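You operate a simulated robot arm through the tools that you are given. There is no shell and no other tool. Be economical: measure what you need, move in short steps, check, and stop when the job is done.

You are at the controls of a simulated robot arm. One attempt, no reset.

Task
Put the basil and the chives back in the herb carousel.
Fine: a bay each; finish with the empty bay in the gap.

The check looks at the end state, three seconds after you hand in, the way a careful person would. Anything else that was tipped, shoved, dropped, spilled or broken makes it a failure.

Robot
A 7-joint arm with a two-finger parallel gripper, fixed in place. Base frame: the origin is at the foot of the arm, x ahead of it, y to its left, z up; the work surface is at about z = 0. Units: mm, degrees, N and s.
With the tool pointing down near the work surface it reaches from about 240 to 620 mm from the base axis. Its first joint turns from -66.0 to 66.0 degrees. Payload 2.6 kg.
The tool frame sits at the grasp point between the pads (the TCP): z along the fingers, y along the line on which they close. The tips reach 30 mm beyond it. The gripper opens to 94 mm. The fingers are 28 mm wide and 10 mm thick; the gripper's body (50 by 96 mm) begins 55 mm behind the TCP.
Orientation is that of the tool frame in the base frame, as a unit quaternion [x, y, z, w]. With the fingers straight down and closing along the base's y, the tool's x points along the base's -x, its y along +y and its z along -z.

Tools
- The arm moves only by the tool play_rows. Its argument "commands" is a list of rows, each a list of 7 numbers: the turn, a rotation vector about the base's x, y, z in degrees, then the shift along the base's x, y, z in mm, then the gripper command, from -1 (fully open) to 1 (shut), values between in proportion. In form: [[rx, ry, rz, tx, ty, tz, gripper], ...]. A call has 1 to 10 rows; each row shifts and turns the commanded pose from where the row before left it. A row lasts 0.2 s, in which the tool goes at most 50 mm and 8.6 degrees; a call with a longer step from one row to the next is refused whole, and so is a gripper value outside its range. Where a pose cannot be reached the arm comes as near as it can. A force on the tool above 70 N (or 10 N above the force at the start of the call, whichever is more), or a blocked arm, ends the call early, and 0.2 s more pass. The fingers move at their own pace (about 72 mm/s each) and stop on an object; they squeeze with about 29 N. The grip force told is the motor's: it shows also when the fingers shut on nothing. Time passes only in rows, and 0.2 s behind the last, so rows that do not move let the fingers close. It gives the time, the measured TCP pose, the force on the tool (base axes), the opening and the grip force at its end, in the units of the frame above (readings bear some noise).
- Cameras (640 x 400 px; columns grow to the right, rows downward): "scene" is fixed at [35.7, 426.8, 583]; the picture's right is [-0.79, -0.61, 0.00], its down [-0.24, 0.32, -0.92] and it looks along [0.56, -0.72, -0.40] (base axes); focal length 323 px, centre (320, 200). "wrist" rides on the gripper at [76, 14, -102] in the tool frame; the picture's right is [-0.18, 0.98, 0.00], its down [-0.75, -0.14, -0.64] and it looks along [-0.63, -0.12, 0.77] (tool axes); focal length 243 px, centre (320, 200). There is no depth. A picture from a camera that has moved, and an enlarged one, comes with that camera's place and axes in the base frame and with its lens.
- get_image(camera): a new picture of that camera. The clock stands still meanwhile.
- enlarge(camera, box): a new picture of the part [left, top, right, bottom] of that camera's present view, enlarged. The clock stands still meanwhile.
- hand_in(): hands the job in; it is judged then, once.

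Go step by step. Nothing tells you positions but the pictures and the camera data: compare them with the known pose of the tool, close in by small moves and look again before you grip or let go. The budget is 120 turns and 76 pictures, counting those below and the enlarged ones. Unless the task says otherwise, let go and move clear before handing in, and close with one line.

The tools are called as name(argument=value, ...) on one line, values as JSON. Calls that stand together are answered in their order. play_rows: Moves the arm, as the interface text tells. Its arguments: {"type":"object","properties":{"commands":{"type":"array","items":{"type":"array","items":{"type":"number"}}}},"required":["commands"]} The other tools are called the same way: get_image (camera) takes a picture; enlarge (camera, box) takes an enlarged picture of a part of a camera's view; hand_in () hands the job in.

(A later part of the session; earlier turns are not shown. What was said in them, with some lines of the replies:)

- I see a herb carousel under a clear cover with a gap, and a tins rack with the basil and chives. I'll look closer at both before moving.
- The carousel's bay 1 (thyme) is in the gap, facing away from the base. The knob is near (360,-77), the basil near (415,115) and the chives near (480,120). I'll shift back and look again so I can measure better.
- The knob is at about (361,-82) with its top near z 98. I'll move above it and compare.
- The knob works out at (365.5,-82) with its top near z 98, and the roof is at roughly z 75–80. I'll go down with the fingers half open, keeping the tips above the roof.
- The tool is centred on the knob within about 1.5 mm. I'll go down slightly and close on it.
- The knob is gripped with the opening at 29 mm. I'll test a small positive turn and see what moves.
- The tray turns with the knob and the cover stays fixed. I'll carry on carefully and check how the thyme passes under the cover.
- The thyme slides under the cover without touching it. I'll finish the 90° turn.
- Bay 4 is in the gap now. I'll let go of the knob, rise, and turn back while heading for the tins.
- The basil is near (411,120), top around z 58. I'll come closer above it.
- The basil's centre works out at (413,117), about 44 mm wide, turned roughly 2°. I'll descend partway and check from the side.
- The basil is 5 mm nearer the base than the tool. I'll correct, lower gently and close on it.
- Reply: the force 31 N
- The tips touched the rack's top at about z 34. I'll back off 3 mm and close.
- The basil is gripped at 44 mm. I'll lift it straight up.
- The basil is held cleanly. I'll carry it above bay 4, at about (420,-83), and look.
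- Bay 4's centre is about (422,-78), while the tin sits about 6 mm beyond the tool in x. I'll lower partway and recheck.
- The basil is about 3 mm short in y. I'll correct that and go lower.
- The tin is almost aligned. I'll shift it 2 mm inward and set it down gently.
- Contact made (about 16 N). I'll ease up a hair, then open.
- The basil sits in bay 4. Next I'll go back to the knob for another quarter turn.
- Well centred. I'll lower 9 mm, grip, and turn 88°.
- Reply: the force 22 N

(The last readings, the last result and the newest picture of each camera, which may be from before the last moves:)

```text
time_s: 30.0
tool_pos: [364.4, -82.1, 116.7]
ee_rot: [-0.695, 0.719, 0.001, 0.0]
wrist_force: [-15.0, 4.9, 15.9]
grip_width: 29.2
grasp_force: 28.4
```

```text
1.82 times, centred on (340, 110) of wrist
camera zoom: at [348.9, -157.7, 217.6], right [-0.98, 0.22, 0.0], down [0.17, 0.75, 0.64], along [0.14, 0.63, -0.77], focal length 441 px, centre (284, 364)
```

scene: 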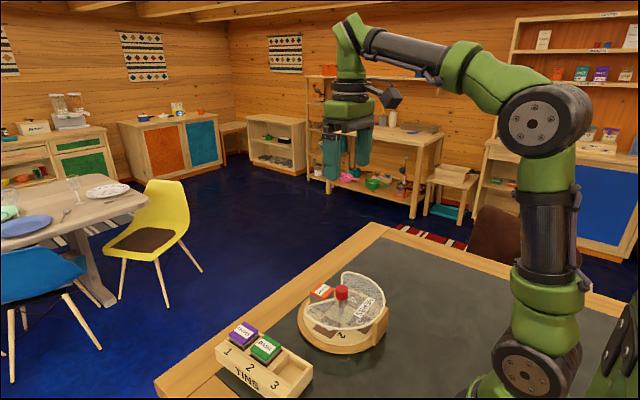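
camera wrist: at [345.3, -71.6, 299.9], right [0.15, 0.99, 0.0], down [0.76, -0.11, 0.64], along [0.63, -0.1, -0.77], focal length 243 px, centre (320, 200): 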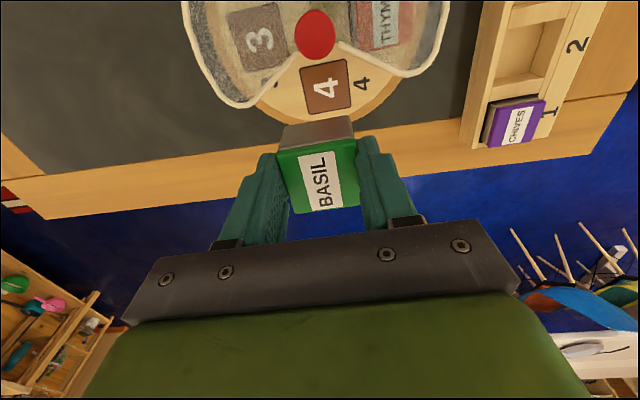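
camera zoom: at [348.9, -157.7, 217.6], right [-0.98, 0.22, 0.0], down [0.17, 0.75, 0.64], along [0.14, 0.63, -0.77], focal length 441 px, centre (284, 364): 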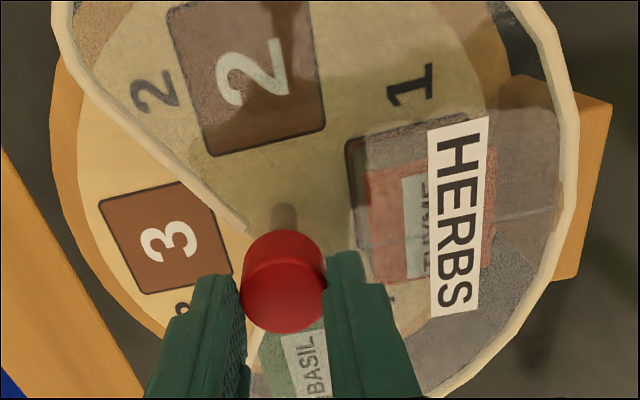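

Bay 3 is now in the gap. I'll release, rise and return to the tins for the chives.

play_rows(commands=[[0, 0, 0, 0, 0, 0, 0], [0, 0, 0, 0, 0, 0, 0], [0, 0, 0, 0, 0, 40, 0], [0, 0, 0, 0, 0, 45, 0], [0, 0, -8, 0, 20, 0, 0], [0, 0, -8, 5, 30, 0, 0], [0, 0, -8, 10, 30, 0, 0], [0, 0, -8, 10, 30, 0, 0], [0, 0, -8, 10, 30, 0, 0], [0, 0, -8, 10, 30, 0, 0]])

play_rows(commands=[[0, 0, -8, 10, 15, 0, 0], [0, 0, -8, 10, 10, 0, 0], [0, 0, -8, 10, 0, 0, 0], [0, 0, -8, 10, 0, 0, 0], [0, 0, -6, 10, 0, -20, -0.5], [0, 0, 0, 5, 0, -25, -0.5], [0, 0, 0, 0, 0, 0, -0.5]])

get_image(camera="wrist")

enlarge(camera="scene", box=[200, 250, 400, 400])

```text
time_s: 32.2
tool_pos: [406.5, 89.0, 201.5]
ee_rot: [-0.342, 0.94, 0.0, 0.0]
wrist_force: [-0.5, -0.6, 0.2]
grip_width: 47.2
grasp_force: 0.1
```

```text
time_s: 33.8
tool_pos: [463.2, 113.0, 157.0]
ee_rot: [-0.018, 1.0, 0.0, -0.001]
wrist_force: [-0.5, 0.3, -0.8]
grip_width: 70.4
grasp_force: 0.0
```

```text
32 pictures are left
camera wrist: at [387.8, 124.9, 258.5], right [0.15, 0.99, 0.0], down [0.76, -0.11, 0.64], along [0.63, -0.1, -0.77], focal length 243 px, centre (320, 200)
```

wrist: 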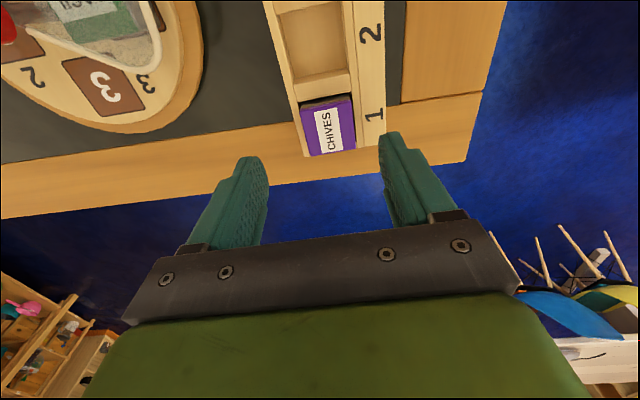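

```text
2.67 times, centred on (300, 325) of scene
camera zoom: at [35.7, 426.8, 583.0], right [-0.79, -0.61, 0.0], down [-0.24, 0.32, -0.92], along [0.56, -0.72, -0.4], focal length 861 px, centre (373, -133)
```

zoom: 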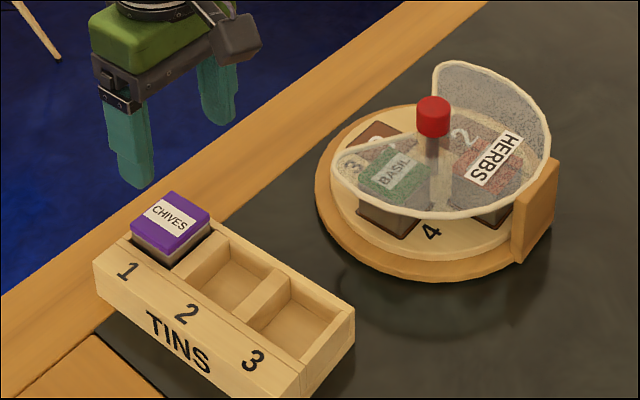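

The chives are at about (478,118). I'll move above and lower partway.

play_rows(commands=[[0, 0, 0, 13, 4, 0, -0.5], [0, 0, 0, 0, 0, -30, -0.5], [0, 0, 0, 0, 0, -30, -0.5], [0, 0, 0, 0, 0, -12, -0.5], [0, 0, 0, 0, 0, 0, -0.5]])

enlarge(camera="wrist", box=[220, 60, 440, 220])

enlarge(camera="scene", box=[200, 280, 320, 400])

```text
time_s: 35.0
tool_pos: [476.7, 117.9, 84.4]
ee_rot: [-0.017, 1.0, 0.0, 0.001]
wrist_force: [1.4, 0.0, -0.9]
grip_width: 70.3
grasp_force: 0.0
```

```text
2.50 times, centred on (330, 140) of wrist
camera zoom: at [401.6, 128.7, 185.0], right [0.15, 0.99, 0.0], down [0.76, -0.11, 0.64], along [0.63, -0.1, -0.77], focal length 606 px, centre (295, 350)
```

zoom: 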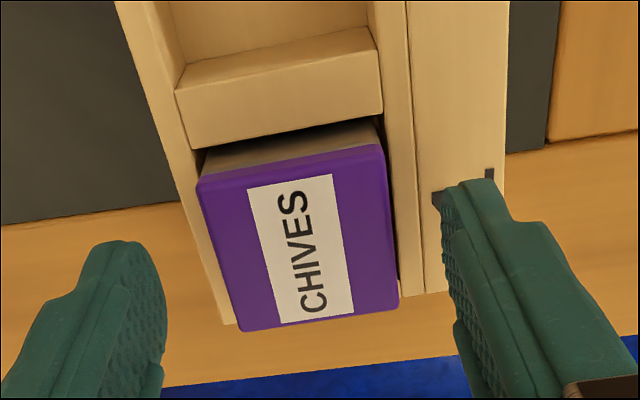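

```text
3.33 times, centred on (260, 340) of scene
camera zoom: at [35.7, 426.8, 583.0], right [-0.79, -0.61, 0.0], down [-0.24, 0.32, -0.92], along [0.56, -0.72, -0.4], focal length 1076 px, centre (520, -267)
```

zoom: 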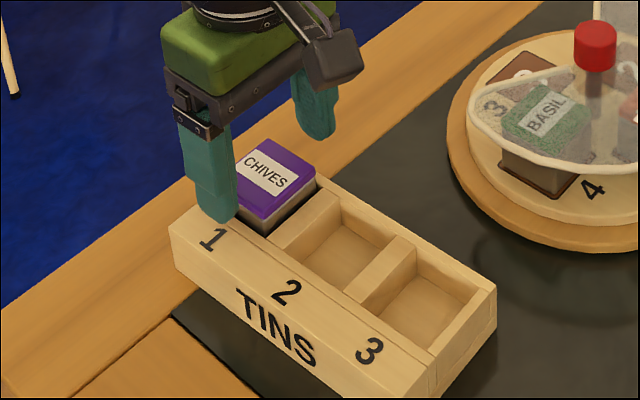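

The gripper is aligned with the chives. I'll lower to the height used for the basil and close.

play_rows(commands=[[0, 0, 0, 0, 0, -8, -0.5], [0, 0, 0, 0, 0, -7.5, -0.5], [0, 0, 0, 0, 0, 0, -0.5], [0, 0, 0, 0, 0, 0, 0.3], [0, 0, 0, 0, 0, 0, 0.3], [0, 0, 0, 0, 0, 0, 0.3]])

enlarge(camera="scene", box=[200, 280, 320, 400])

```text
time_s: 36.4
tool_pos: [476.8, 117.6, 68.0]
ee_rot: [-0.018, 1.0, 0.0, 0.001]
wrist_force: [0.5, -0.3, -0.1]
grip_width: 44.0
grasp_force: 29.4
```

```text
3.33 times, centred on (260, 340) of scene
camera zoom: at [35.7, 426.8, 583.0], right [-0.79, -0.61, 0.0], down [-0.24, 0.32, -0.92], along [0.56, -0.72, -0.4], focal length 1076 px, centre (520, -267)
```

zoom: 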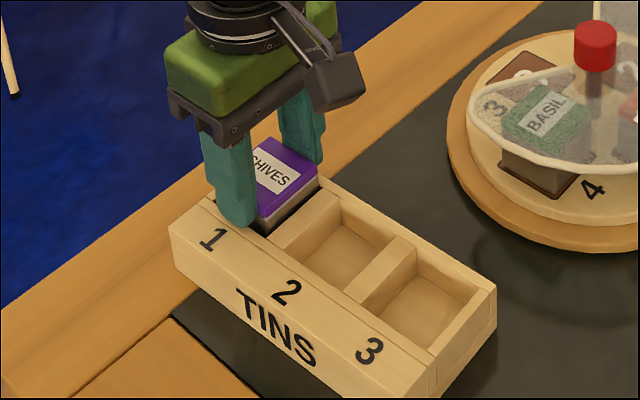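

play_rows(commands=[[0, 0, 0, 0, 0, 10, 0.3], [0, 0, 0, 0, 0, 20, 0.3], [0, 0, 0, 0, 0, 30, 0.3], [0, 0, 0, 0, 0, 40, 0.3], [0, 0, 0, 0, 0, 30, 0.3], [0, 0, 0, 0, 0, 0, 0.3]])

play_rows(commands=[[0, 0, 0, -12, -40, 0, 0.3], [0, 0, 0, -12, -40, 0, 0.3], [0, 0, 0, -12, -40, 0, 0.3], [0, 0, 0, -12, -40, 0, 0.3], [0, 0, 0, -12, -35, 0, 0.3], [0, 0, 0, 0, 0, 0, 0.3]])

enlarge(camera="wrist", box=[240, 20, 420, 220])

enlarge(camera="scene", box=[220, 200, 410, 380])

```text
time_s: 37.8
tool_pos: [476.8, 118.7, 200.3]
ee_rot: [-0.018, 1.0, 0.0, 0.0]
wrist_force: [0.8, 0.7, -1.5]
grip_width: 44.3
grasp_force: 28.7
```

```text
time_s: 39.2
tool_pos: [416.9, -78.8, 200.1]
ee_rot: [-0.019, 1.0, 0.001, -0.001]
wrist_force: [-1.1, 0.7, -1.0]
grip_width: 44.2
grasp_force: 28.7
```

```text
2.00 times, centred on (330, 120) of wrist
camera zoom: at [340.5, -67.9, 300.8], right [0.15, 0.99, 0.0], down [0.76, -0.11, 0.64], along [0.63, -0.1, -0.77], focal length 485 px, centre (300, 360)
```

zoom: 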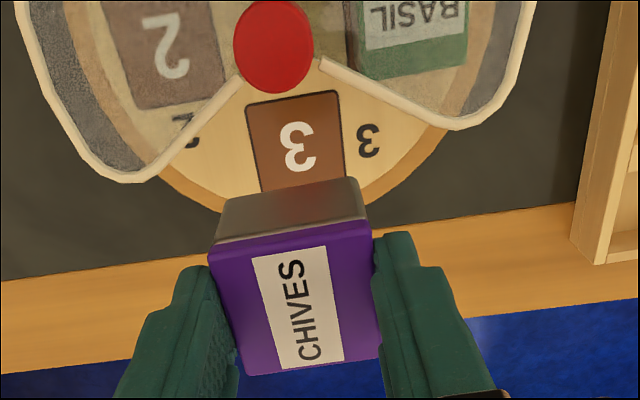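

```text
2.22 times, centred on (315, 290) of scene
camera zoom: at [35.7, 426.8, 583.0], right [-0.79, -0.61, 0.0], down [-0.24, 0.32, -0.92], along [0.56, -0.72, -0.4], focal length 717 px, centre (331, 0)
```

zoom: 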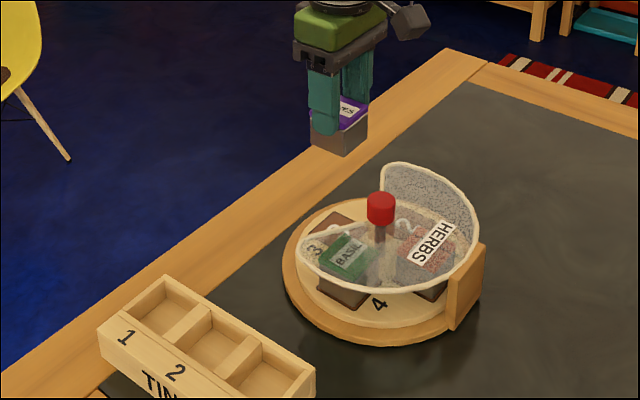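

The chives are held, about 1.5 mm beyond the tool centre, and bay 3 is centred near (421,-81). I'll adjust and lower partway.

play_rows(commands=[[0, 0, -1.2, 3, -2.5, -30, 0.3], [0, 0, 0, 0, 0, -30, 0.3], [0, 0, 0, 0, 0, -24, 0.3], [0, 0, 0, 0, 0, 0, 0.3]])

enlarge(camera="wrist", box=[220, 50, 420, 230])

```text
time_s: 40.2
tool_pos: [420.4, -80.9, 116.7]
ee_rot: [-0.007, 1.0, 0.0, -0.001]
wrist_force: [-0.3, -0.3, -0.6]
grip_width: 44.1
grasp_force: 29.1
```

```text
2.22 times, centred on (320, 140) of wrist
camera zoom: at [345.6, -68.2, 216.9], right [0.17, 0.99, 0.0], down [0.76, -0.13, 0.64], along [0.63, -0.11, -0.77], focal length 539 px, centre (320, 333)
```

zoom: 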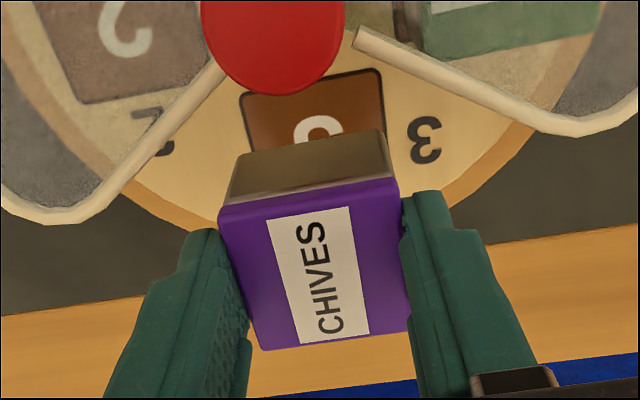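

Almost aligned already. I'll correct by 1.5 mm and lower nearly to contact.

play_rows(commands=[[0, 0, 0, -1.5, 0.5, -14, 0.3], [0, 0, 0, 0, 0, -14, 0.3], [0, 0, 0, 0, 0, -8, 0.3], [0, 0, 0, 0, 0, 0, 0.3]])

enlarge(camera="wrist", box=[220, 50, 420, 230])

```text
time_s: 41.2
tool_pos: [419.5, -80.9, 78.6]
ee_rot: [-0.007, 1.0, 0.0, 0.0]
wrist_force: [-0.2, -0.7, -0.3]
grip_width: 44.0
grasp_force: 28.9
```

```text
2.22 times, centred on (320, 140) of wrist
camera zoom: at [343.9, -67.6, 179.9], right [0.17, 0.99, 0.0], down [0.76, -0.13, 0.64], along [0.63, -0.11, -0.77], focal length 539 px, centre (320, 333)
```

zoom: 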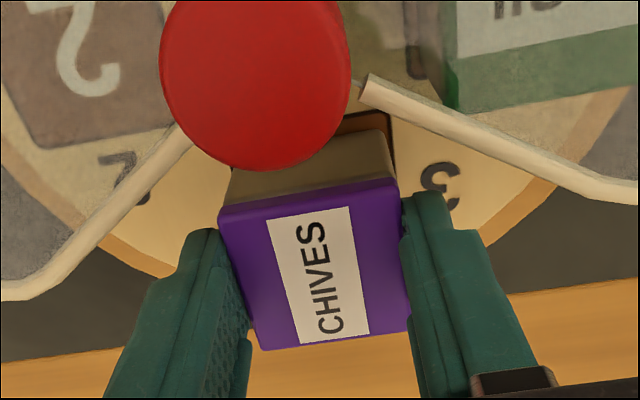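

play_rows(commands=[[0, 0, 0, 0, 0, -1.5, 0.3], [0, 0, 0, 0, 0, -1.5, 0.3], [0, 0, 0, 0, 0, 0, 0.3]])

```text
time_s: 42.0
tool_pos: [419.5, -80.2, 77.0]
ee_rot: [-0.007, 1.0, 0.0, 0.001]
wrist_force: [-3.9, 0.4, 11.3]
grip_width: 44.0
grasp_force: 28.2
```

enlarge(camera="scene", box=[295, 260, 365, 320])

enlarge(camera="wrist", box=[270, 70, 370, 160])

```text
6.67 times, centred on (330, 290) of scene
camera zoom: at [35.7, 426.8, 583.0], right [-0.79, -0.61, 0.0], down [-0.24, 0.32, -0.92], along [0.56, -0.72, -0.4], focal length 2152 px, centre (253, -400)
```

zoom: 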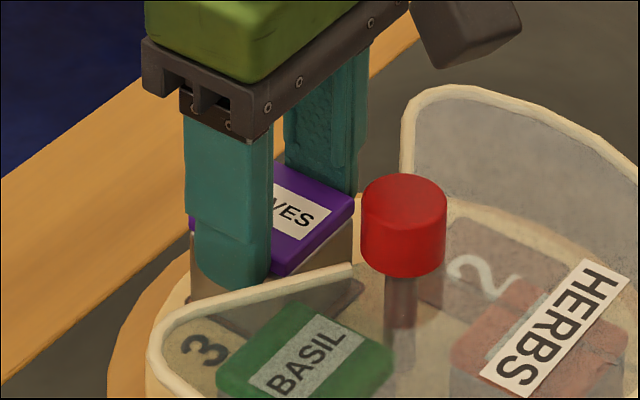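

```text
4.44 times, centred on (320, 115) of wrist
camera zoom: at [343.6, -67.6, 177.6], right [0.17, 0.99, 0.0], down [0.75, -0.13, 0.64], along [0.63, -0.11, -0.77], focal length 1078 px, centre (320, 578)
```

zoom: 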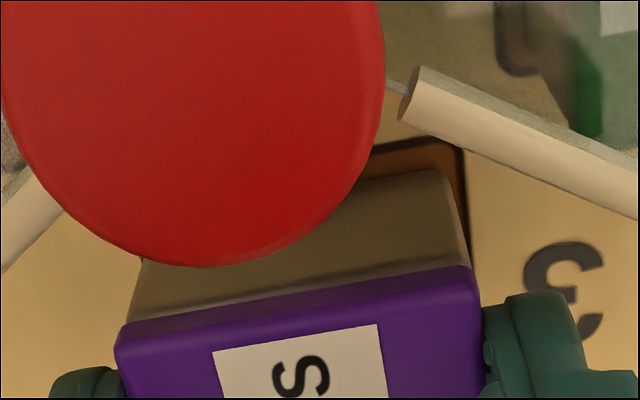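

Contact came slightly earlier than expected. I'll lift 2 mm, nudge 1 mm inward and set down again.

play_rows(commands=[[0, 0, 0, 0, 0, 2.5, 0.3], [0, 0, 0, -1.2, -0.6, 0, 0.3], [0, 0, 0, 0, 0, 0, 0.3], [0, 0, 0, 0, 0, -1.5, 0.3], [0, 0, 0, 0, 0, -1.5, 0.3], [0, 0, 0, 0, 0, 0, 0.3]])

```text
time_s: 43.4
tool_pos: [418.1, -80.2, 75.6]
ee_rot: [-0.007, 1.0, 0.0, 0.0]
wrist_force: [-6.2, 0.7, 17.6]
grip_width: 44.4
grasp_force: 28.5
```

Solid contact near the basil's height. I'll ease up and release slowly.

play_rows(commands=[[0, 0, 0, 0, 0, 1, 0.3], [0, 0, 0, 0, 0, 0, 0.0], [0, 0, 0, 0, 0, 0, -0.25], [0, 0, 0, 0, 0, 0, -0.25], [0, 0, 0, 0, 0, 15, -0.25], [0, 0, 0, 0, 0, 30, -0.25], [0, 0, 0, 0, 0, 45, -0.25], [0, 0, 0, 0, 0, 30, -0.25], [0, 0, 0, 0, 0, 0, -0.25]])

enlarge(camera="wrist", box=[220, 0, 440, 160])

enlarge(camera="scene", box=[295, 260, 385, 350])

```text
time_s: 45.4
tool_pos: [417.3, -80.2, 194.9]
ee_rot: [-0.007, 1.0, 0.0, 0.0]
wrist_force: [-0.2, 0.1, 0.0]
grip_width: 58.9
grasp_force: 0.1
```

```text
2.50 times, centred on (330, 80) of wrist
camera zoom: at [342.8, -68.2, 296.4], right [0.17, 0.99, 0.0], down [0.76, -0.13, 0.64], along [0.63, -0.11, -0.77], focal length 606 px, centre (295, 500)
```

zoom: 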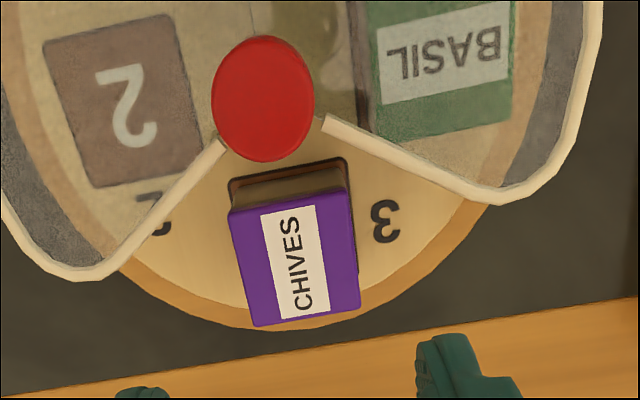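

```text
4.44 times, centred on (340, 305) of scene
camera zoom: at [35.7, 426.8, 583.0], right [-0.79, -0.61, 0.0], down [-0.24, 0.32, -0.92], along [0.56, -0.72, -0.4], focal length 1435 px, centre (231, -267)
```

zoom: 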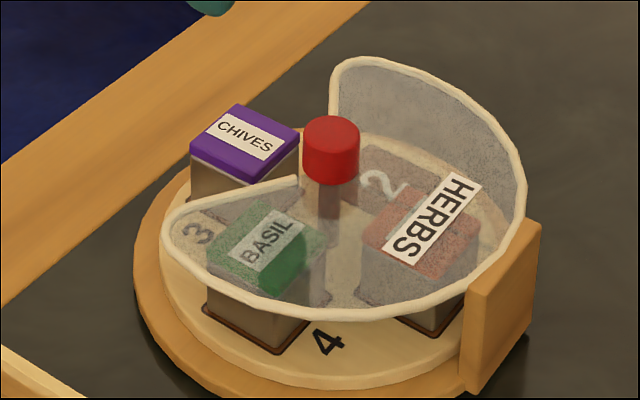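

The chives are in bay 3. One more quarter turn brings the empty bay 2 to the gap.

play_rows(commands=[[0, 0, -0.8, -30, -1, 0, 0], [0, 0, 0, -22, 0, 0, 0], [0, 0, 0, 0, 0, -40, 0], [0, 0, 0, 0, 0, -30, 0], [0, 0, 0, 0, 0, 0, 0]])

enlarge(camera="wrist", box=[250, 60, 390, 200])

```text
time_s: 46.6
tool_pos: [364.4, -83.2, 126.7]
ee_rot: [0.0, 1.0, 0.0, 0.0]
wrist_force: [-0.2, -0.8, 0.0]
grip_width: 47.2
grasp_force: 0.0
```

```text
2.86 times, centred on (320, 130) of wrist
camera zoom: at [289.2, -68.8, 227.7], right [0.18, 0.98, 0.0], down [0.75, -0.14, 0.64], along [0.63, -0.12, -0.77], focal length 693 px, centre (320, 400)
```

zoom: 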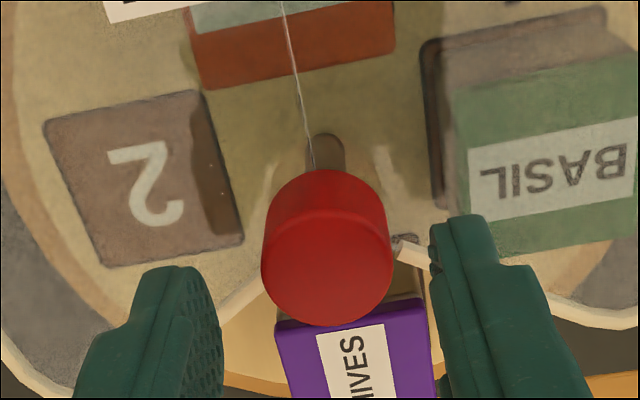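

play_rows(commands=[[0, 0, 0, -0.5, 0.5, -10, 0], [0, 0, 0, 0, 0, 0, 0.6], [0, 0, 0, 0, 0, 0, 0.6], [0, 0, 0, 0, 0, 0, 0.6], [0, 0, 8, 0, 0, 0, 0.6], [0, 0, 8, 0, 0, 0, 0.6], [0, 0, 8, 0, 0, 0, 0.6], [0, 0, 8, 0, 0, 0, 0.6], [0, 0, 0, 0, 0, 0, 0.6]])

enlarge(camera="scene", box=[280, 260, 400, 360])

```text
time_s: 48.6
tool_pos: [364.4, -81.5, 115.9]
ee_rot: [-0.277, 0.961, 0.001, -0.001]
wrist_force: [-0.8, -0.3, -1.0]
grip_width: 29.2
grasp_force: 28.7
```

```text
4.00 times, centred on (340, 310) of scene
camera zoom: at [35.8, 426.8, 583.0], right [-0.79, -0.61, 0.0], down [-0.24, 0.32, -0.92], along [0.56, -0.72, -0.4], focal length 1291 px, centre (240, -240)
```

zoom: 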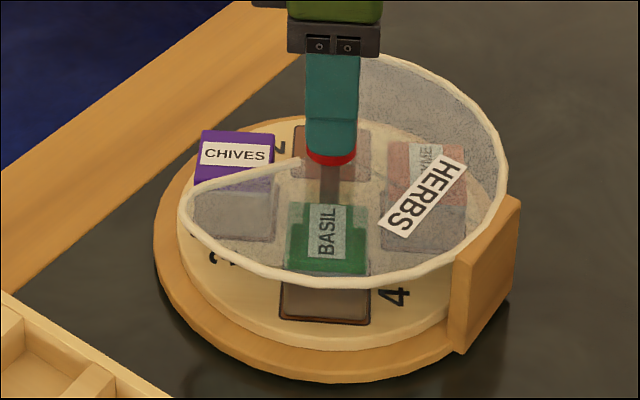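

play_rows(commands=[[0, 0, 8, 0, 0, 0, 0.6], [0, 0, 8, 0, 0, 0, 0.6], [0, 0, 8, 0, 0, 0, 0.6], [0, 0, 8, 0, 0, 0, 0.6], [0, 0, 8, 0, 0, 0, 0.6], [0, 0, 8, 0, 0, 0, 0.6], [0, 0, 8, 0, 0, 0, 0.6], [0, 0, 1.5, 0, 0, 0, 0.6], [0, 0, 0, 0, 0, 0, 0.6]])

play_rows(commands=[[0, 0, 0, 0, 0, 0, 0], [0, 0, 0, 0, 0, 0, 0], [0, 0, 0, 0, 0, 40, 0], [0, 0, 0, 0, 0, 45, 0], [0, 0, -8, 0, 0, 45, 0], [0, 0, -8, 0, 0, 30, 0], [0, 0, -8, 0, 0, 0, 0], [0, 0, -8, 0, 0, 0, 0], [0, 0, -8, 0, 0, 0, 0], [0, 0, -8, 0, 0, 0, 0]])

play_rows(commands=[[0, 0, -8, 0, 0, 0, 0], [0, 0, -8, 0, 0, 0, 0], [0, 0, -8, -10, 0, 0, 0], [0, 0, -8, -10, 0, 0, 0], [0, 0, -8, -10, 0, 0, 0], [0, 0, -1.5, 0, 0, 0, 0], [0, 0, 0, 0, 0, 0, 0]])

enlarge(camera="wrist", box=[220, 0, 440, 160])

enlarge(camera="scene", box=[200, 250, 400, 400])

```text
time_s: 50.6
tool_pos: [363.6, -79.3, 116.0]
ee_rot: [-0.704, 0.71, 0.0, 0.0]
wrist_force: [0.0, 0.0, -2.4]
grip_width: 29.3
grasp_force: 29.0
```

```text
time_s: 52.8
tool_pos: [364.3, -80.9, 276.9]
ee_rot: [-0.353, 0.935, 0.0, 0.0]
wrist_force: [-0.2, 0.0, 0.7]
grip_width: 47.1
grasp_force: 0.0
```

```text
time_s: 54.4
tool_pos: [336.7, -81.5, 277.1]
ee_rot: [0.0, 1.0, -0.001, 0.0]
wrist_force: [-0.3, 0.3, 0.2]
grip_width: 46.8
grasp_force: 0.0
```

```text
2.50 times, centred on (330, 80) of wrist
camera zoom: at [260.0, -67.3, 377.0], right [0.18, 0.98, 0.0], down [0.75, -0.14, 0.64], along [0.63, -0.12, -0.77], focal length 606 px, centre (295, 500)
```

zoom: 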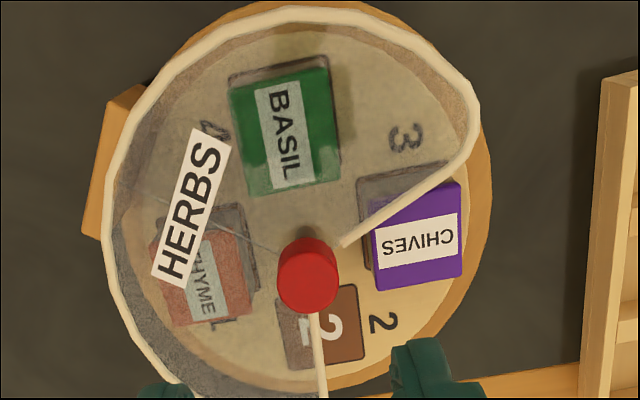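

```text
2.67 times, centred on (300, 325) of scene
camera zoom: at [35.7, 426.8, 583.0], right [-0.79, -0.61, 0.0], down [-0.24, 0.32, -0.92], along [0.56, -0.72, -0.4], focal length 861 px, centre (373, -133)
```

zoom: 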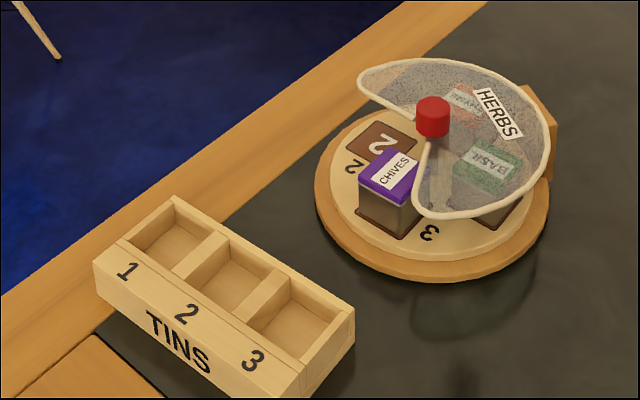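

Something is off: the cover and its post have turned with the tray, so the whole base rotated on the last turn. I need to know whether the chives snagged or a stop was reached, so I'll look closely.

enlarge(camera="scene", box=[310, 260, 410, 340])

```text
5.00 times, centred on (360, 300) of scene
camera zoom: at [35.7, 426.8, 583.0], right [-0.79, -0.61, 0.0], down [-0.24, 0.32, -0.92], along [0.56, -0.72, -0.4], focal length 1614 px, centre (120, -300)
```

zoom: 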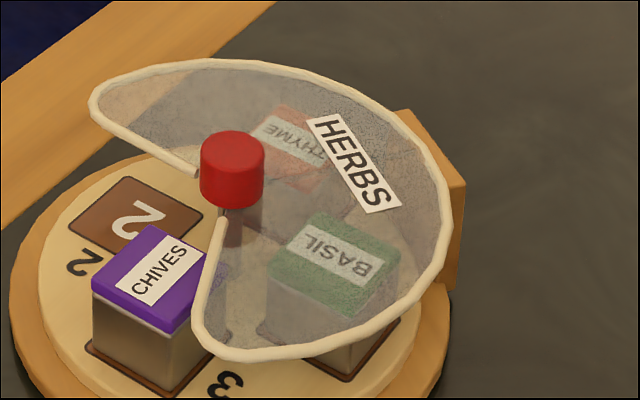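

enlarge(camera="scene", box=[320, 295, 370, 345])

enlarge(camera="wrist", box=[340, 40, 400, 110])

```text
8.00 times, centred on (345, 320) of scene
camera zoom: at [35.7, 426.8, 583.0], right [-0.79, -0.61, 0.0], down [-0.24, 0.32, -0.92], along [0.56, -0.72, -0.4], focal length 2583 px, centre (120, -760)
```

zoom: 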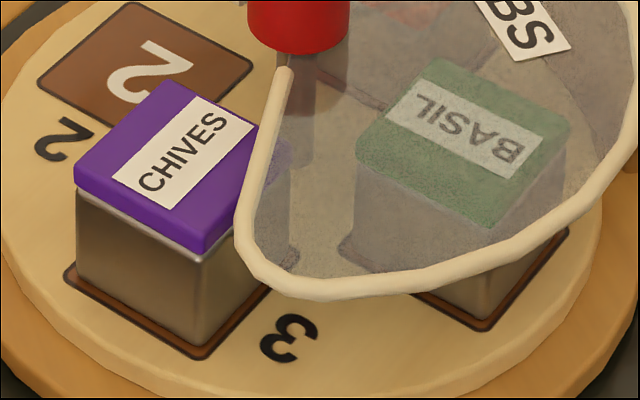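

```text
5.71 times, centred on (370, 75) of wrist
camera zoom: at [260.0, -67.3, 377.0], right [0.18, 0.98, 0.0], down [0.75, -0.14, 0.64], along [0.63, -0.12, -0.77], focal length 1386 px, centre (34, 914)
```

zoom: 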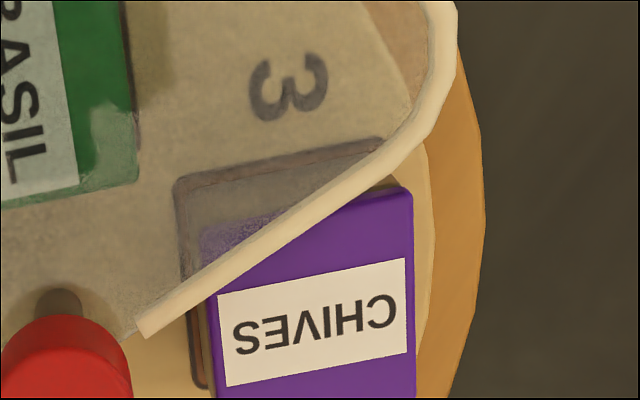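

The chives are seated inside the bay's lip and their corner passes under the cover, so I think the tray hit a rotation stop (about 208° from the start) and dragged the base round by about 60°. I'll turn the tray back clockwise and see whether the base stays put.

play_rows(commands=[[0, 0, 0, 28, 0, -40, 0], [0, 0, 0, 0, 0, -45, 0], [0, 0, 0, 0, 0, -45, 0], [0, 0, 0, 0, 0, -30, 0], [0, 0, 0, 0, 0, 0, 0], [0, 0, 0, 0, 0, 0, 0.6], [0, 0, 0, 0, 0, 0, 0.6], [0, 0, 0, 0, 0, 0, 0.6]])

play_rows(commands=[[0, 0, -8, 0, 0, 0, 0.6], [0, 0, -8, 0, 0, 0, 0.6], [0, 0, -8, 0, 0, 0, 0.6], [0, 0, -6, 0, 0, 0, 0.6], [0, 0, 0, 0, 0, 0, 0.6]])

enlarge(camera="scene", box=[280, 250, 420, 360])

```text
time_s: 56.2
tool_pos: [362.9, -81.8, 114.8]
ee_rot: [-0.001, 1.0, 0.0, -0.001]
wrist_force: [-1.5, 1.6, -0.4]
grip_width: 29.3
grasp_force: 28.8
```

```text
time_s: 57.4
tool_pos: [364.3, -80.5, 116.0]
ee_rot: [0.26, 0.966, 0.0, 0.0]
wrist_force: [1.1, 0.0, -1.9]
grip_width: 29.5
grasp_force: 28.3
```

```text
3.64 times, centred on (350, 305) of scene
camera zoom: at [35.8, 426.8, 583.0], right [-0.79, -0.61, 0.0], down [-0.24, 0.32, -0.92], along [0.56, -0.72, -0.4], focal length 1174 px, centre (211, -182)
```

zoom: 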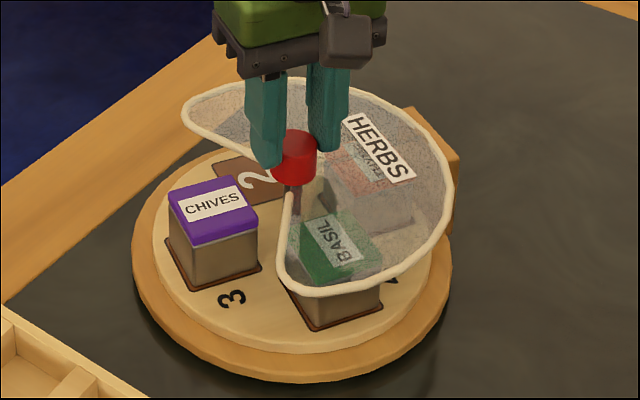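

The base stays put and the tray turns freely clockwise, which fits a stop. I'll keep going clockwise.

play_rows(commands=[[0, 0, -8, 0, 0, 0, 0.6], [0, 0, -8, 0, 0, 0, 0.6], [0, 0, -8, 0, 0, 0, 0.6], [0, 0, -8, 0, 0, 0, 0.6], [0, 0, -8, 0, 0, 0, 0.6], [0, 0, -8, 0, 0, 0, 0.6], [0, 0, -8, 0, 0, 0, 0.6], [0, 0, -4, 0, 0, 0, 0.6], [0, 0, 0, 0, 0, 0, 0.6]])

```text
time_s: 59.4
tool_pos: [363.7, -80.1, 117.3]
ee_rot: [0.707, 0.707, 0.0, -0.001]
wrist_force: [-0.1, 0.6, -12.9]
grip_width: 29.6
grasp_force: 28.4
```

play_rows(commands=[[0, 0, 0, 0, 0, 0, 0], [0, 0, 0, 0, 0, 0, 0], [0, 0, 0, 0, 0, 40, 0], [0, 0, 8.5, 0, 0, 0, 0], [0, 0, 8.5, 0, 0, 0, 0], [0, 0, 8.5, 0, 0, 0, 0], [0, 0, 8.5, 0, 0, 0, 0], [0, 0, 8.5, 0, 0, 0, 0], [0, 0, 8.5, 0, 0, 0, 0], [0, 0, 8.5, 0, 0, 0, 0]])

play_rows(commands=[[0, 0, 8.5, 0, 0, 0, 0], [0, 0, 8.5, 0, 0, 0, 0], [0, 0, 8.5, 0, 0, 0, 0], [0, 0, 8.5, 0, 0, 0, 0], [0, 0, 8.5, 0, 0, 0, 0], [0, 0, 8.5, 0, 0, 0, 0], [0, 0, 8.5, 0, 0, 0, 0], [0, 0, 8.5, 0, 0, 0, 0], [0, 0, 8.5, 0, 0, 0, 0], [0, 0, 8.5, 0, 0, 0, 0]])

play_rows(commands=[[0, 0, 8.5, 0, 0, 0, 0], [0, 0, 8.5, 0, 0, 0, 0], [0, 0, 8.5, 0, 0, 0, 0], [0, 0, 8.5, 0, 0, 0, 0], [0, 0, 0, 0, 0, 0, 0]])

enlarge(camera="scene", box=[280, 250, 420, 360])

```text
time_s: 61.6
tool_pos: [363.2, -82.1, 157.4]
ee_rot: [0.262, 0.965, 0.0, 0.0]
wrist_force: [-0.1, -0.5, 0.4]
grip_width: 46.9
grasp_force: 0.1
```

```text
time_s: 63.8
tool_pos: [364.1, -81.1, 156.8]
ee_rot: [-0.459, 0.888, 0.0, 0.0]
wrist_force: [0.0, 0.0, 0.5]
grip_width: 47.1
grasp_force: 0.1
```

```text
time_s: 65.0
tool_pos: [363.6, -81.3, 155.8]
ee_rot: [-0.699, 0.715, 0.0, 0.0]
wrist_force: [-0.1, 0.5, -1.0]
grip_width: 46.8
grasp_force: 0.0
```

```text
3.64 times, centred on (350, 305) of scene
camera zoom: at [35.7, 426.8, 583.0], right [-0.79, -0.61, 0.0], down [-0.24, 0.32, -0.92], along [0.56, -0.72, -0.4], focal length 1174 px, centre (211, -182)
```

zoom: 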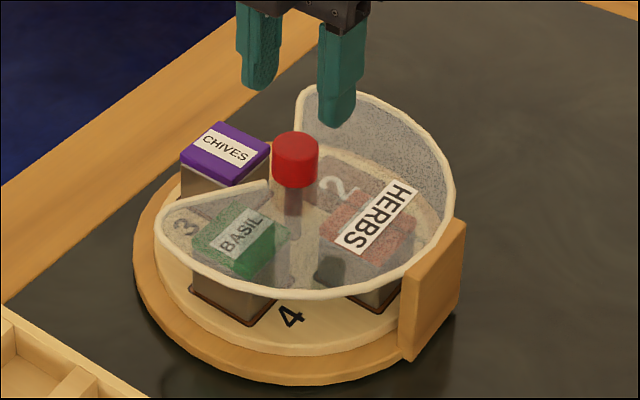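

The base has come back to about its original orientation, with the chives in the gap. On that last stretch I was pulling the knob up by about 13 N, which probably unloaded the base. I'll grip again, press slightly down, turn 34° clockwise and check.

play_rows(commands=[[0, 0, 0, 0.5, 0, -25, 0], [0, 0, 0, 0, 0, -15, 0], [0, 0, 0, 0, 0, 0, 0.6], [0, 0, 0, 0, 0, 0, 0.6], [0, 0, 0, 0, 0, 0, 0.6], [0, 0, 0, 0, 0, -1, 0.6], [0, 0, 0, 0, 0, 0, 0.6]])

play_rows(commands=[[0, 0, -8.5, 0, 0, 0, 0.6], [0, 0, -8.5, 0, 0, 0, 0.6], [0, 0, -8.5, 0, 0, 0, 0.6], [0, 0, -8.5, 0, 0, 0, 0.6], [0, 0, 0, 0, 0, 0, 0.6]])

enlarge(camera="scene", box=[280, 250, 420, 360])

```text
time_s: 66.6
tool_pos: [362.1, -80.6, 116.4]
ee_rot: [-0.698, 0.716, 0.0, 0.0]
wrist_force: [-4.9, -1.7, 8.2]
grip_width: 29.4
grasp_force: 28.4
```

```text
time_s: 67.8
tool_pos: [364.0, -81.5, 115.4]
ee_rot: [-0.458, 0.889, 0.0, 0.0]
wrist_force: [-9.0, -1.6, 18.7]
grip_width: 29.7
grasp_force: 29.2
```

```text
3.64 times, centred on (350, 305) of scene
camera zoom: at [35.6, 426.8, 583.0], right [-0.79, -0.61, 0.0], down [-0.24, 0.32, -0.92], along [0.56, -0.72, -0.4], focal length 1174 px, centre (211, -182)
```

zoom: 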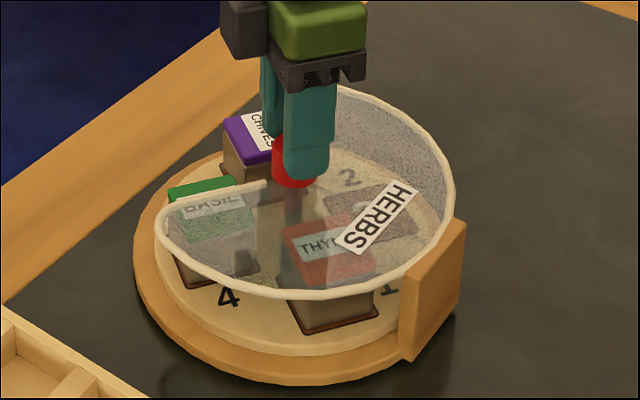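

Pressing down keeps the base still while the tray turns. The counter-clockwise way probably has a stop, so I'll go clockwise to bay 2, watching the vertical force.

play_rows(commands=[[0, 0, -8.5, 0, 0, 0.3, 0.6], [0, 0, -8.5, 0, 0, 0, 0.6], [0, 0, -8.5, 0, 0, 0, 0.6], [0, 0, -8.5, 0, 0, 0, 0.6], [0, 0, 0, 0, 0, 0, 0.6]])

enlarge(camera="scene", box=[280, 250, 420, 360])

```text
time_s: 69.0
tool_pos: [364.2, -81.4, 115.2]
ee_rot: [-0.178, 0.984, 0.0, 0.0]
wrist_force: [1.2, -3.5, -0.3]
grip_width: 29.5
grasp_force: 28.9
```

```text
3.64 times, centred on (350, 305) of scene
camera zoom: at [35.8, 426.8, 583.0], right [-0.79, -0.61, 0.0], down [-0.24, 0.32, -0.92], along [0.56, -0.72, -0.4], focal length 1174 px, centre (211, -182)
```

zoom: 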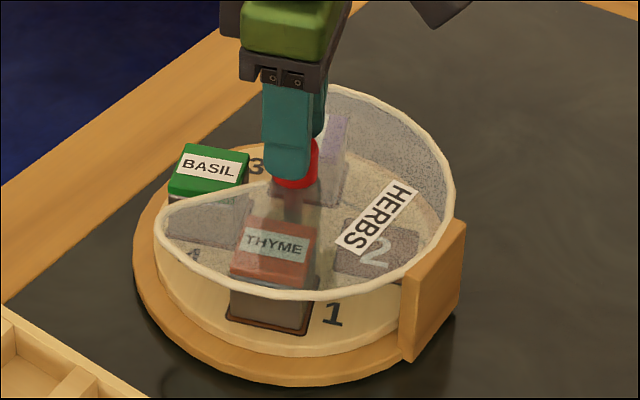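

The chives pass under the cover and the base hasn't moved. I'll continue in chunks with a slight downward bias.

play_rows(commands=[[0, 0, -8.5, 0, 0, -0.5, 0.6], [0, 0, -8.5, 0, 0, 0, 0.6], [0, 0, -8.5, 0, 0, 0, 0.6], [0, 0, -8.5, 0, 0, 0, 0.6], [0, 0, -8.5, 0, 0, 0, 0.6], [0, 0, -8.5, 0, 0, 0, 0.6], [0, 0, 0, 0, 0, 0, 0.6]])

play_rows(commands=[[0, 0, -8.5, 0, 0, -0.4, 0.6], [0, 0, -8.5, 0, 0, 0, 0.6], [0, 0, -8.5, 0, 0, 0, 0.6], [0, 0, -8.5, 0, 0, 0, 0.6], [0, 0, -8.5, 0, 0, 0, 0.6], [0, 0, -8.5, 0, 0, 0, 0.6], [0, 0, -8, 0, 0, 0, 0.6], [0, 0, 0, 0, 0, 0, 0.6]])

enlarge(camera="scene", box=[280, 250, 420, 360])

```text
time_s: 70.6
tool_pos: [364.0, -79.6, 115.6]
ee_rot: [0.264, 0.965, 0.001, 0.0]
wrist_force: [0.3, 0.8, -0.4]
grip_width: 29.3
grasp_force: 29.1
```

```text
time_s: 72.4
tool_pos: [364.2, -81.3, 115.4]
ee_rot: [0.705, 0.709, 0.0, 0.0]
wrist_force: [-11.2, 3.0, 21.7]
grip_width: 29.4
grasp_force: 29.3
```

```text
3.64 times, centred on (350, 305) of scene
camera zoom: at [35.6, 426.8, 583.0], right [-0.79, -0.61, 0.0], down [-0.24, 0.32, -0.92], along [0.56, -0.72, -0.4], focal length 1174 px, centre (211, -182)
```

zoom: 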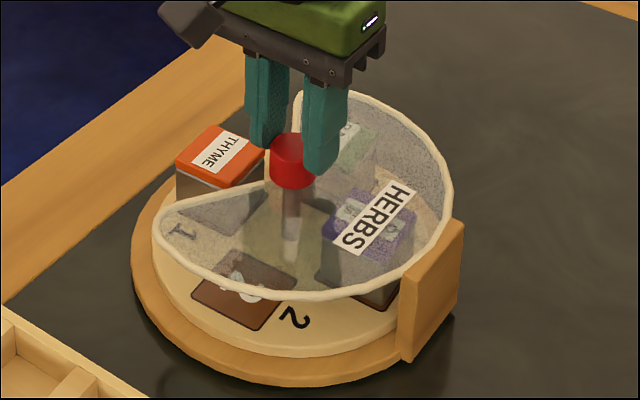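

We're back to the starting arrangement, with the basil and chives on board and the base in place. One more clockwise quarter turn brings bay 2 to the gap, so I'll re-grip.

play_rows(commands=[[0, 0, 0, 0, 0, 0, 0], [0, 0, 0, 0, 0, 0, 0], [0, 0, 0, 0, 0, 35, 0], [0, 0, 8.5, 0, 0, 0, 0], [0, 0, 8.5, 0, 0, 0, 0], [0, 0, 8.5, 0, 0, 0, 0], [0, 0, 8.5, 0, 0, 0, 0], [0, 0, 8.5, 0, 0, 0, 0], [0, 0, 8.5, 0, 0, 0, 0], [0, 0, 8.5, 0, 0, 0, 0]])

play_rows(commands=[[0, 0, 8.5, 0, 0, 0, 0], [0, 0, 8.5, 0, 0, 0, 0], [0, 0, 8.5, 0, 0, 0, 0], [0, 0, 5, 0, 0, 0, 0], [0, 0, 0, 0, 0, -35, 0], [0, 0, 0, 0, 0, 0, 0], [0, 0, 0, 0, 0, 0, 0.6], [0, 0, 0, 0, 0, 0, 0.6], [0, 0, 0, 0, 0, 0, 0.6]])

play_rows(commands=[[0, 0, -8.5, 0, 0, -0.6, 0.6], [0, 0, -8.5, 0, 0, 0, 0.6], [0, 0, -8.5, 0, 0, 0, 0.6], [0, 0, -8.5, 0, 0, 0, 0.6], [0, 0, 0, 0, 0, 0, 0.6]])

enlarge(camera="scene", box=[280, 250, 420, 360])

```text
time_s: 74.6
tool_pos: [364.7, -81.5, 150.1]
ee_rot: [0.257, 0.966, 0.0, 0.001]
wrist_force: [0.1, -0.4, 0.3]
grip_width: 46.9
grasp_force: 0.1
```

```text
time_s: 76.6
tool_pos: [362.0, -80.1, 114.3]
ee_rot: [-0.005, 1.0, -0.001, 0.0]
wrist_force: [2.1, 2.5, -0.4]
grip_width: 29.5
grasp_force: 28.8
```

```text
time_s: 77.8
tool_pos: [364.1, -80.4, 114.7]
ee_rot: [0.289, 0.957, 0.001, -0.001]
wrist_force: [-2.8, 2.3, 0.5]
grip_width: 29.2
grasp_force: 29.3
```

```text
3.64 times, centred on (350, 305) of scene
camera zoom: at [35.7, 426.8, 583.0], right [-0.79, -0.61, 0.0], down [-0.24, 0.32, -0.92], along [0.56, -0.72, -0.4], focal length 1174 px, centre (211, -182)
```

zoom: 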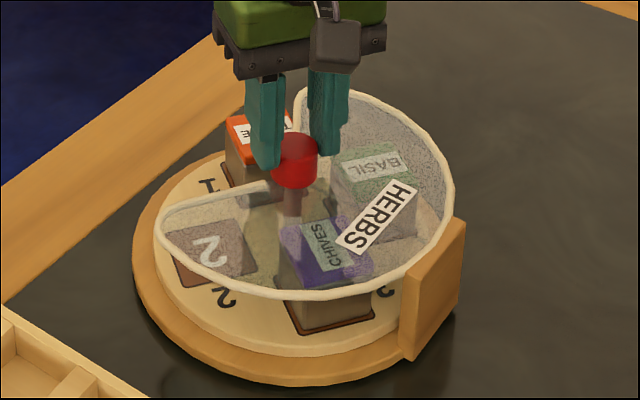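

play_rows(commands=[[0, 0, -8.5, 0, 0, -0.3, 0.6], [0, 0, -8.5, 0, 0, 0, 0.6], [0, 0, -8.5, 0, 0, 0, 0.6], [0, 0, -8.5, 0, 0, 0, 0.6], [0, 0, -8.5, 0, 0, 0, 0.6], [0, 0, -8.5, 0, 0, 0, 0.6], [0, 0, -4, 0, 0, 0, 0.6], [0, 0, 0, 0, 0, 0, 0.6]])

enlarge(camera="scene", box=[280, 250, 420, 360])

```text
time_s: 79.6
tool_pos: [364.3, -81.7, 114.9]
ee_rot: [0.698, 0.716, 0.0, -0.001]
wrist_force: [-3.7, -2.0, 0.9]
grip_width: 29.3
grasp_force: 28.8
```

```text
3.64 times, centred on (350, 305) of scene
camera zoom: at [35.7, 426.8, 583.0], right [-0.79, -0.61, 0.0], down [-0.24, 0.32, -0.92], along [0.56, -0.72, -0.4], focal length 1174 px, centre (211, -182)
```

zoom: 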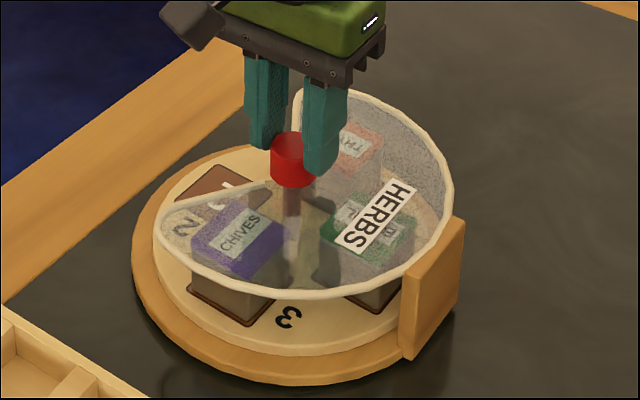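

Bay 2 is in the gap and the base hasn't moved. I'll release, rise clear and inspect.

play_rows(commands=[[0, 0, 0, 0, 0, 0, 0], [0, 0, 0, 0, 0, 0, 0], [0, 0, 0, 0, 0, 40, 0], [0, 0, 0, 0, 0, 45, 0], [0, 0, 8.5, 0, 0, 45, 0], [0, 0, 8.5, 0, 0, 30, 0], [0, 0, 8.5, 0, 0, 0, 0], [0, 0, 8.5, 0, 0, 0, 0], [0, 0, 8.5, 0, 0, 0, 0], [0, 0, 8.5, 0, 0, 0, 0]])

play_rows(commands=[[0, 0, 8.5, 0, 0, 0, 0], [0, 0, 8.5, 0, 0, 0, 0], [0, 0, 8.5, -10, 0, 0, 0], [0, 0, 8.5, -10, 0, 0, 0], [0, 0, 4, -10, 0, 0, 0], [0, 0, 0, 0, 0, 0, 0]])

enlarge(camera="wrist", box=[220, 0, 440, 160])

enlarge(camera="scene", box=[200, 250, 420, 400])

```text
time_s: 81.8
tool_pos: [364.6, -80.4, 272.8]
ee_rot: [0.32, 0.947, 0.0, 0.0]
wrist_force: [-0.2, -0.5, 0.5]
grip_width: 46.9
grasp_force: 0.0
```

```text
time_s: 83.2
tool_pos: [333.7, -79.9, 273.0]
ee_rot: [-0.005, 1.0, -0.001, 0.001]
wrist_force: [-0.6, 0.0, 0.1]
grip_width: 46.9
grasp_force: 0.1
```

```text
2.50 times, centred on (330, 80) of wrist
camera zoom: at [258.5, -67.2, 374.2], right [0.17, 0.98, 0.0], down [0.76, -0.13, 0.64], along [0.63, -0.11, -0.77], focal length 606 px, centre (295, 500)
```

zoom: 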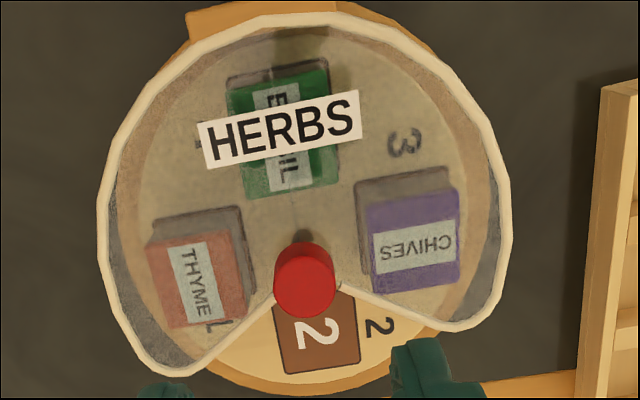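

```text
2.67 times, centred on (310, 325) of scene
camera zoom: at [35.7, 426.8, 583.0], right [-0.79, -0.61, 0.0], down [-0.24, 0.32, -0.92], along [0.56, -0.72, -0.4], focal length 861 px, centre (347, -133)
```

zoom: 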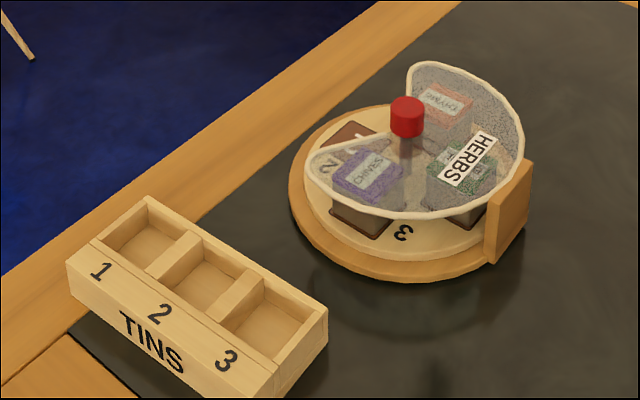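

The basil is in bay 4, the chives in bay 3 and the thyme still in bay 1. Empty bay 2 is centred in the gap. The base is back to within a few degrees of its starting orientation, and the arm is clear above. Handing in.

hand_in()

```text
The job is handed in.
```

The basil (bay 4) and chives (bay 3) are back in the carousel and empty bay 2 faces the gap, but one turn dragged the base about 60°; I turned it back to within a few degrees and about 2 mm of its start.
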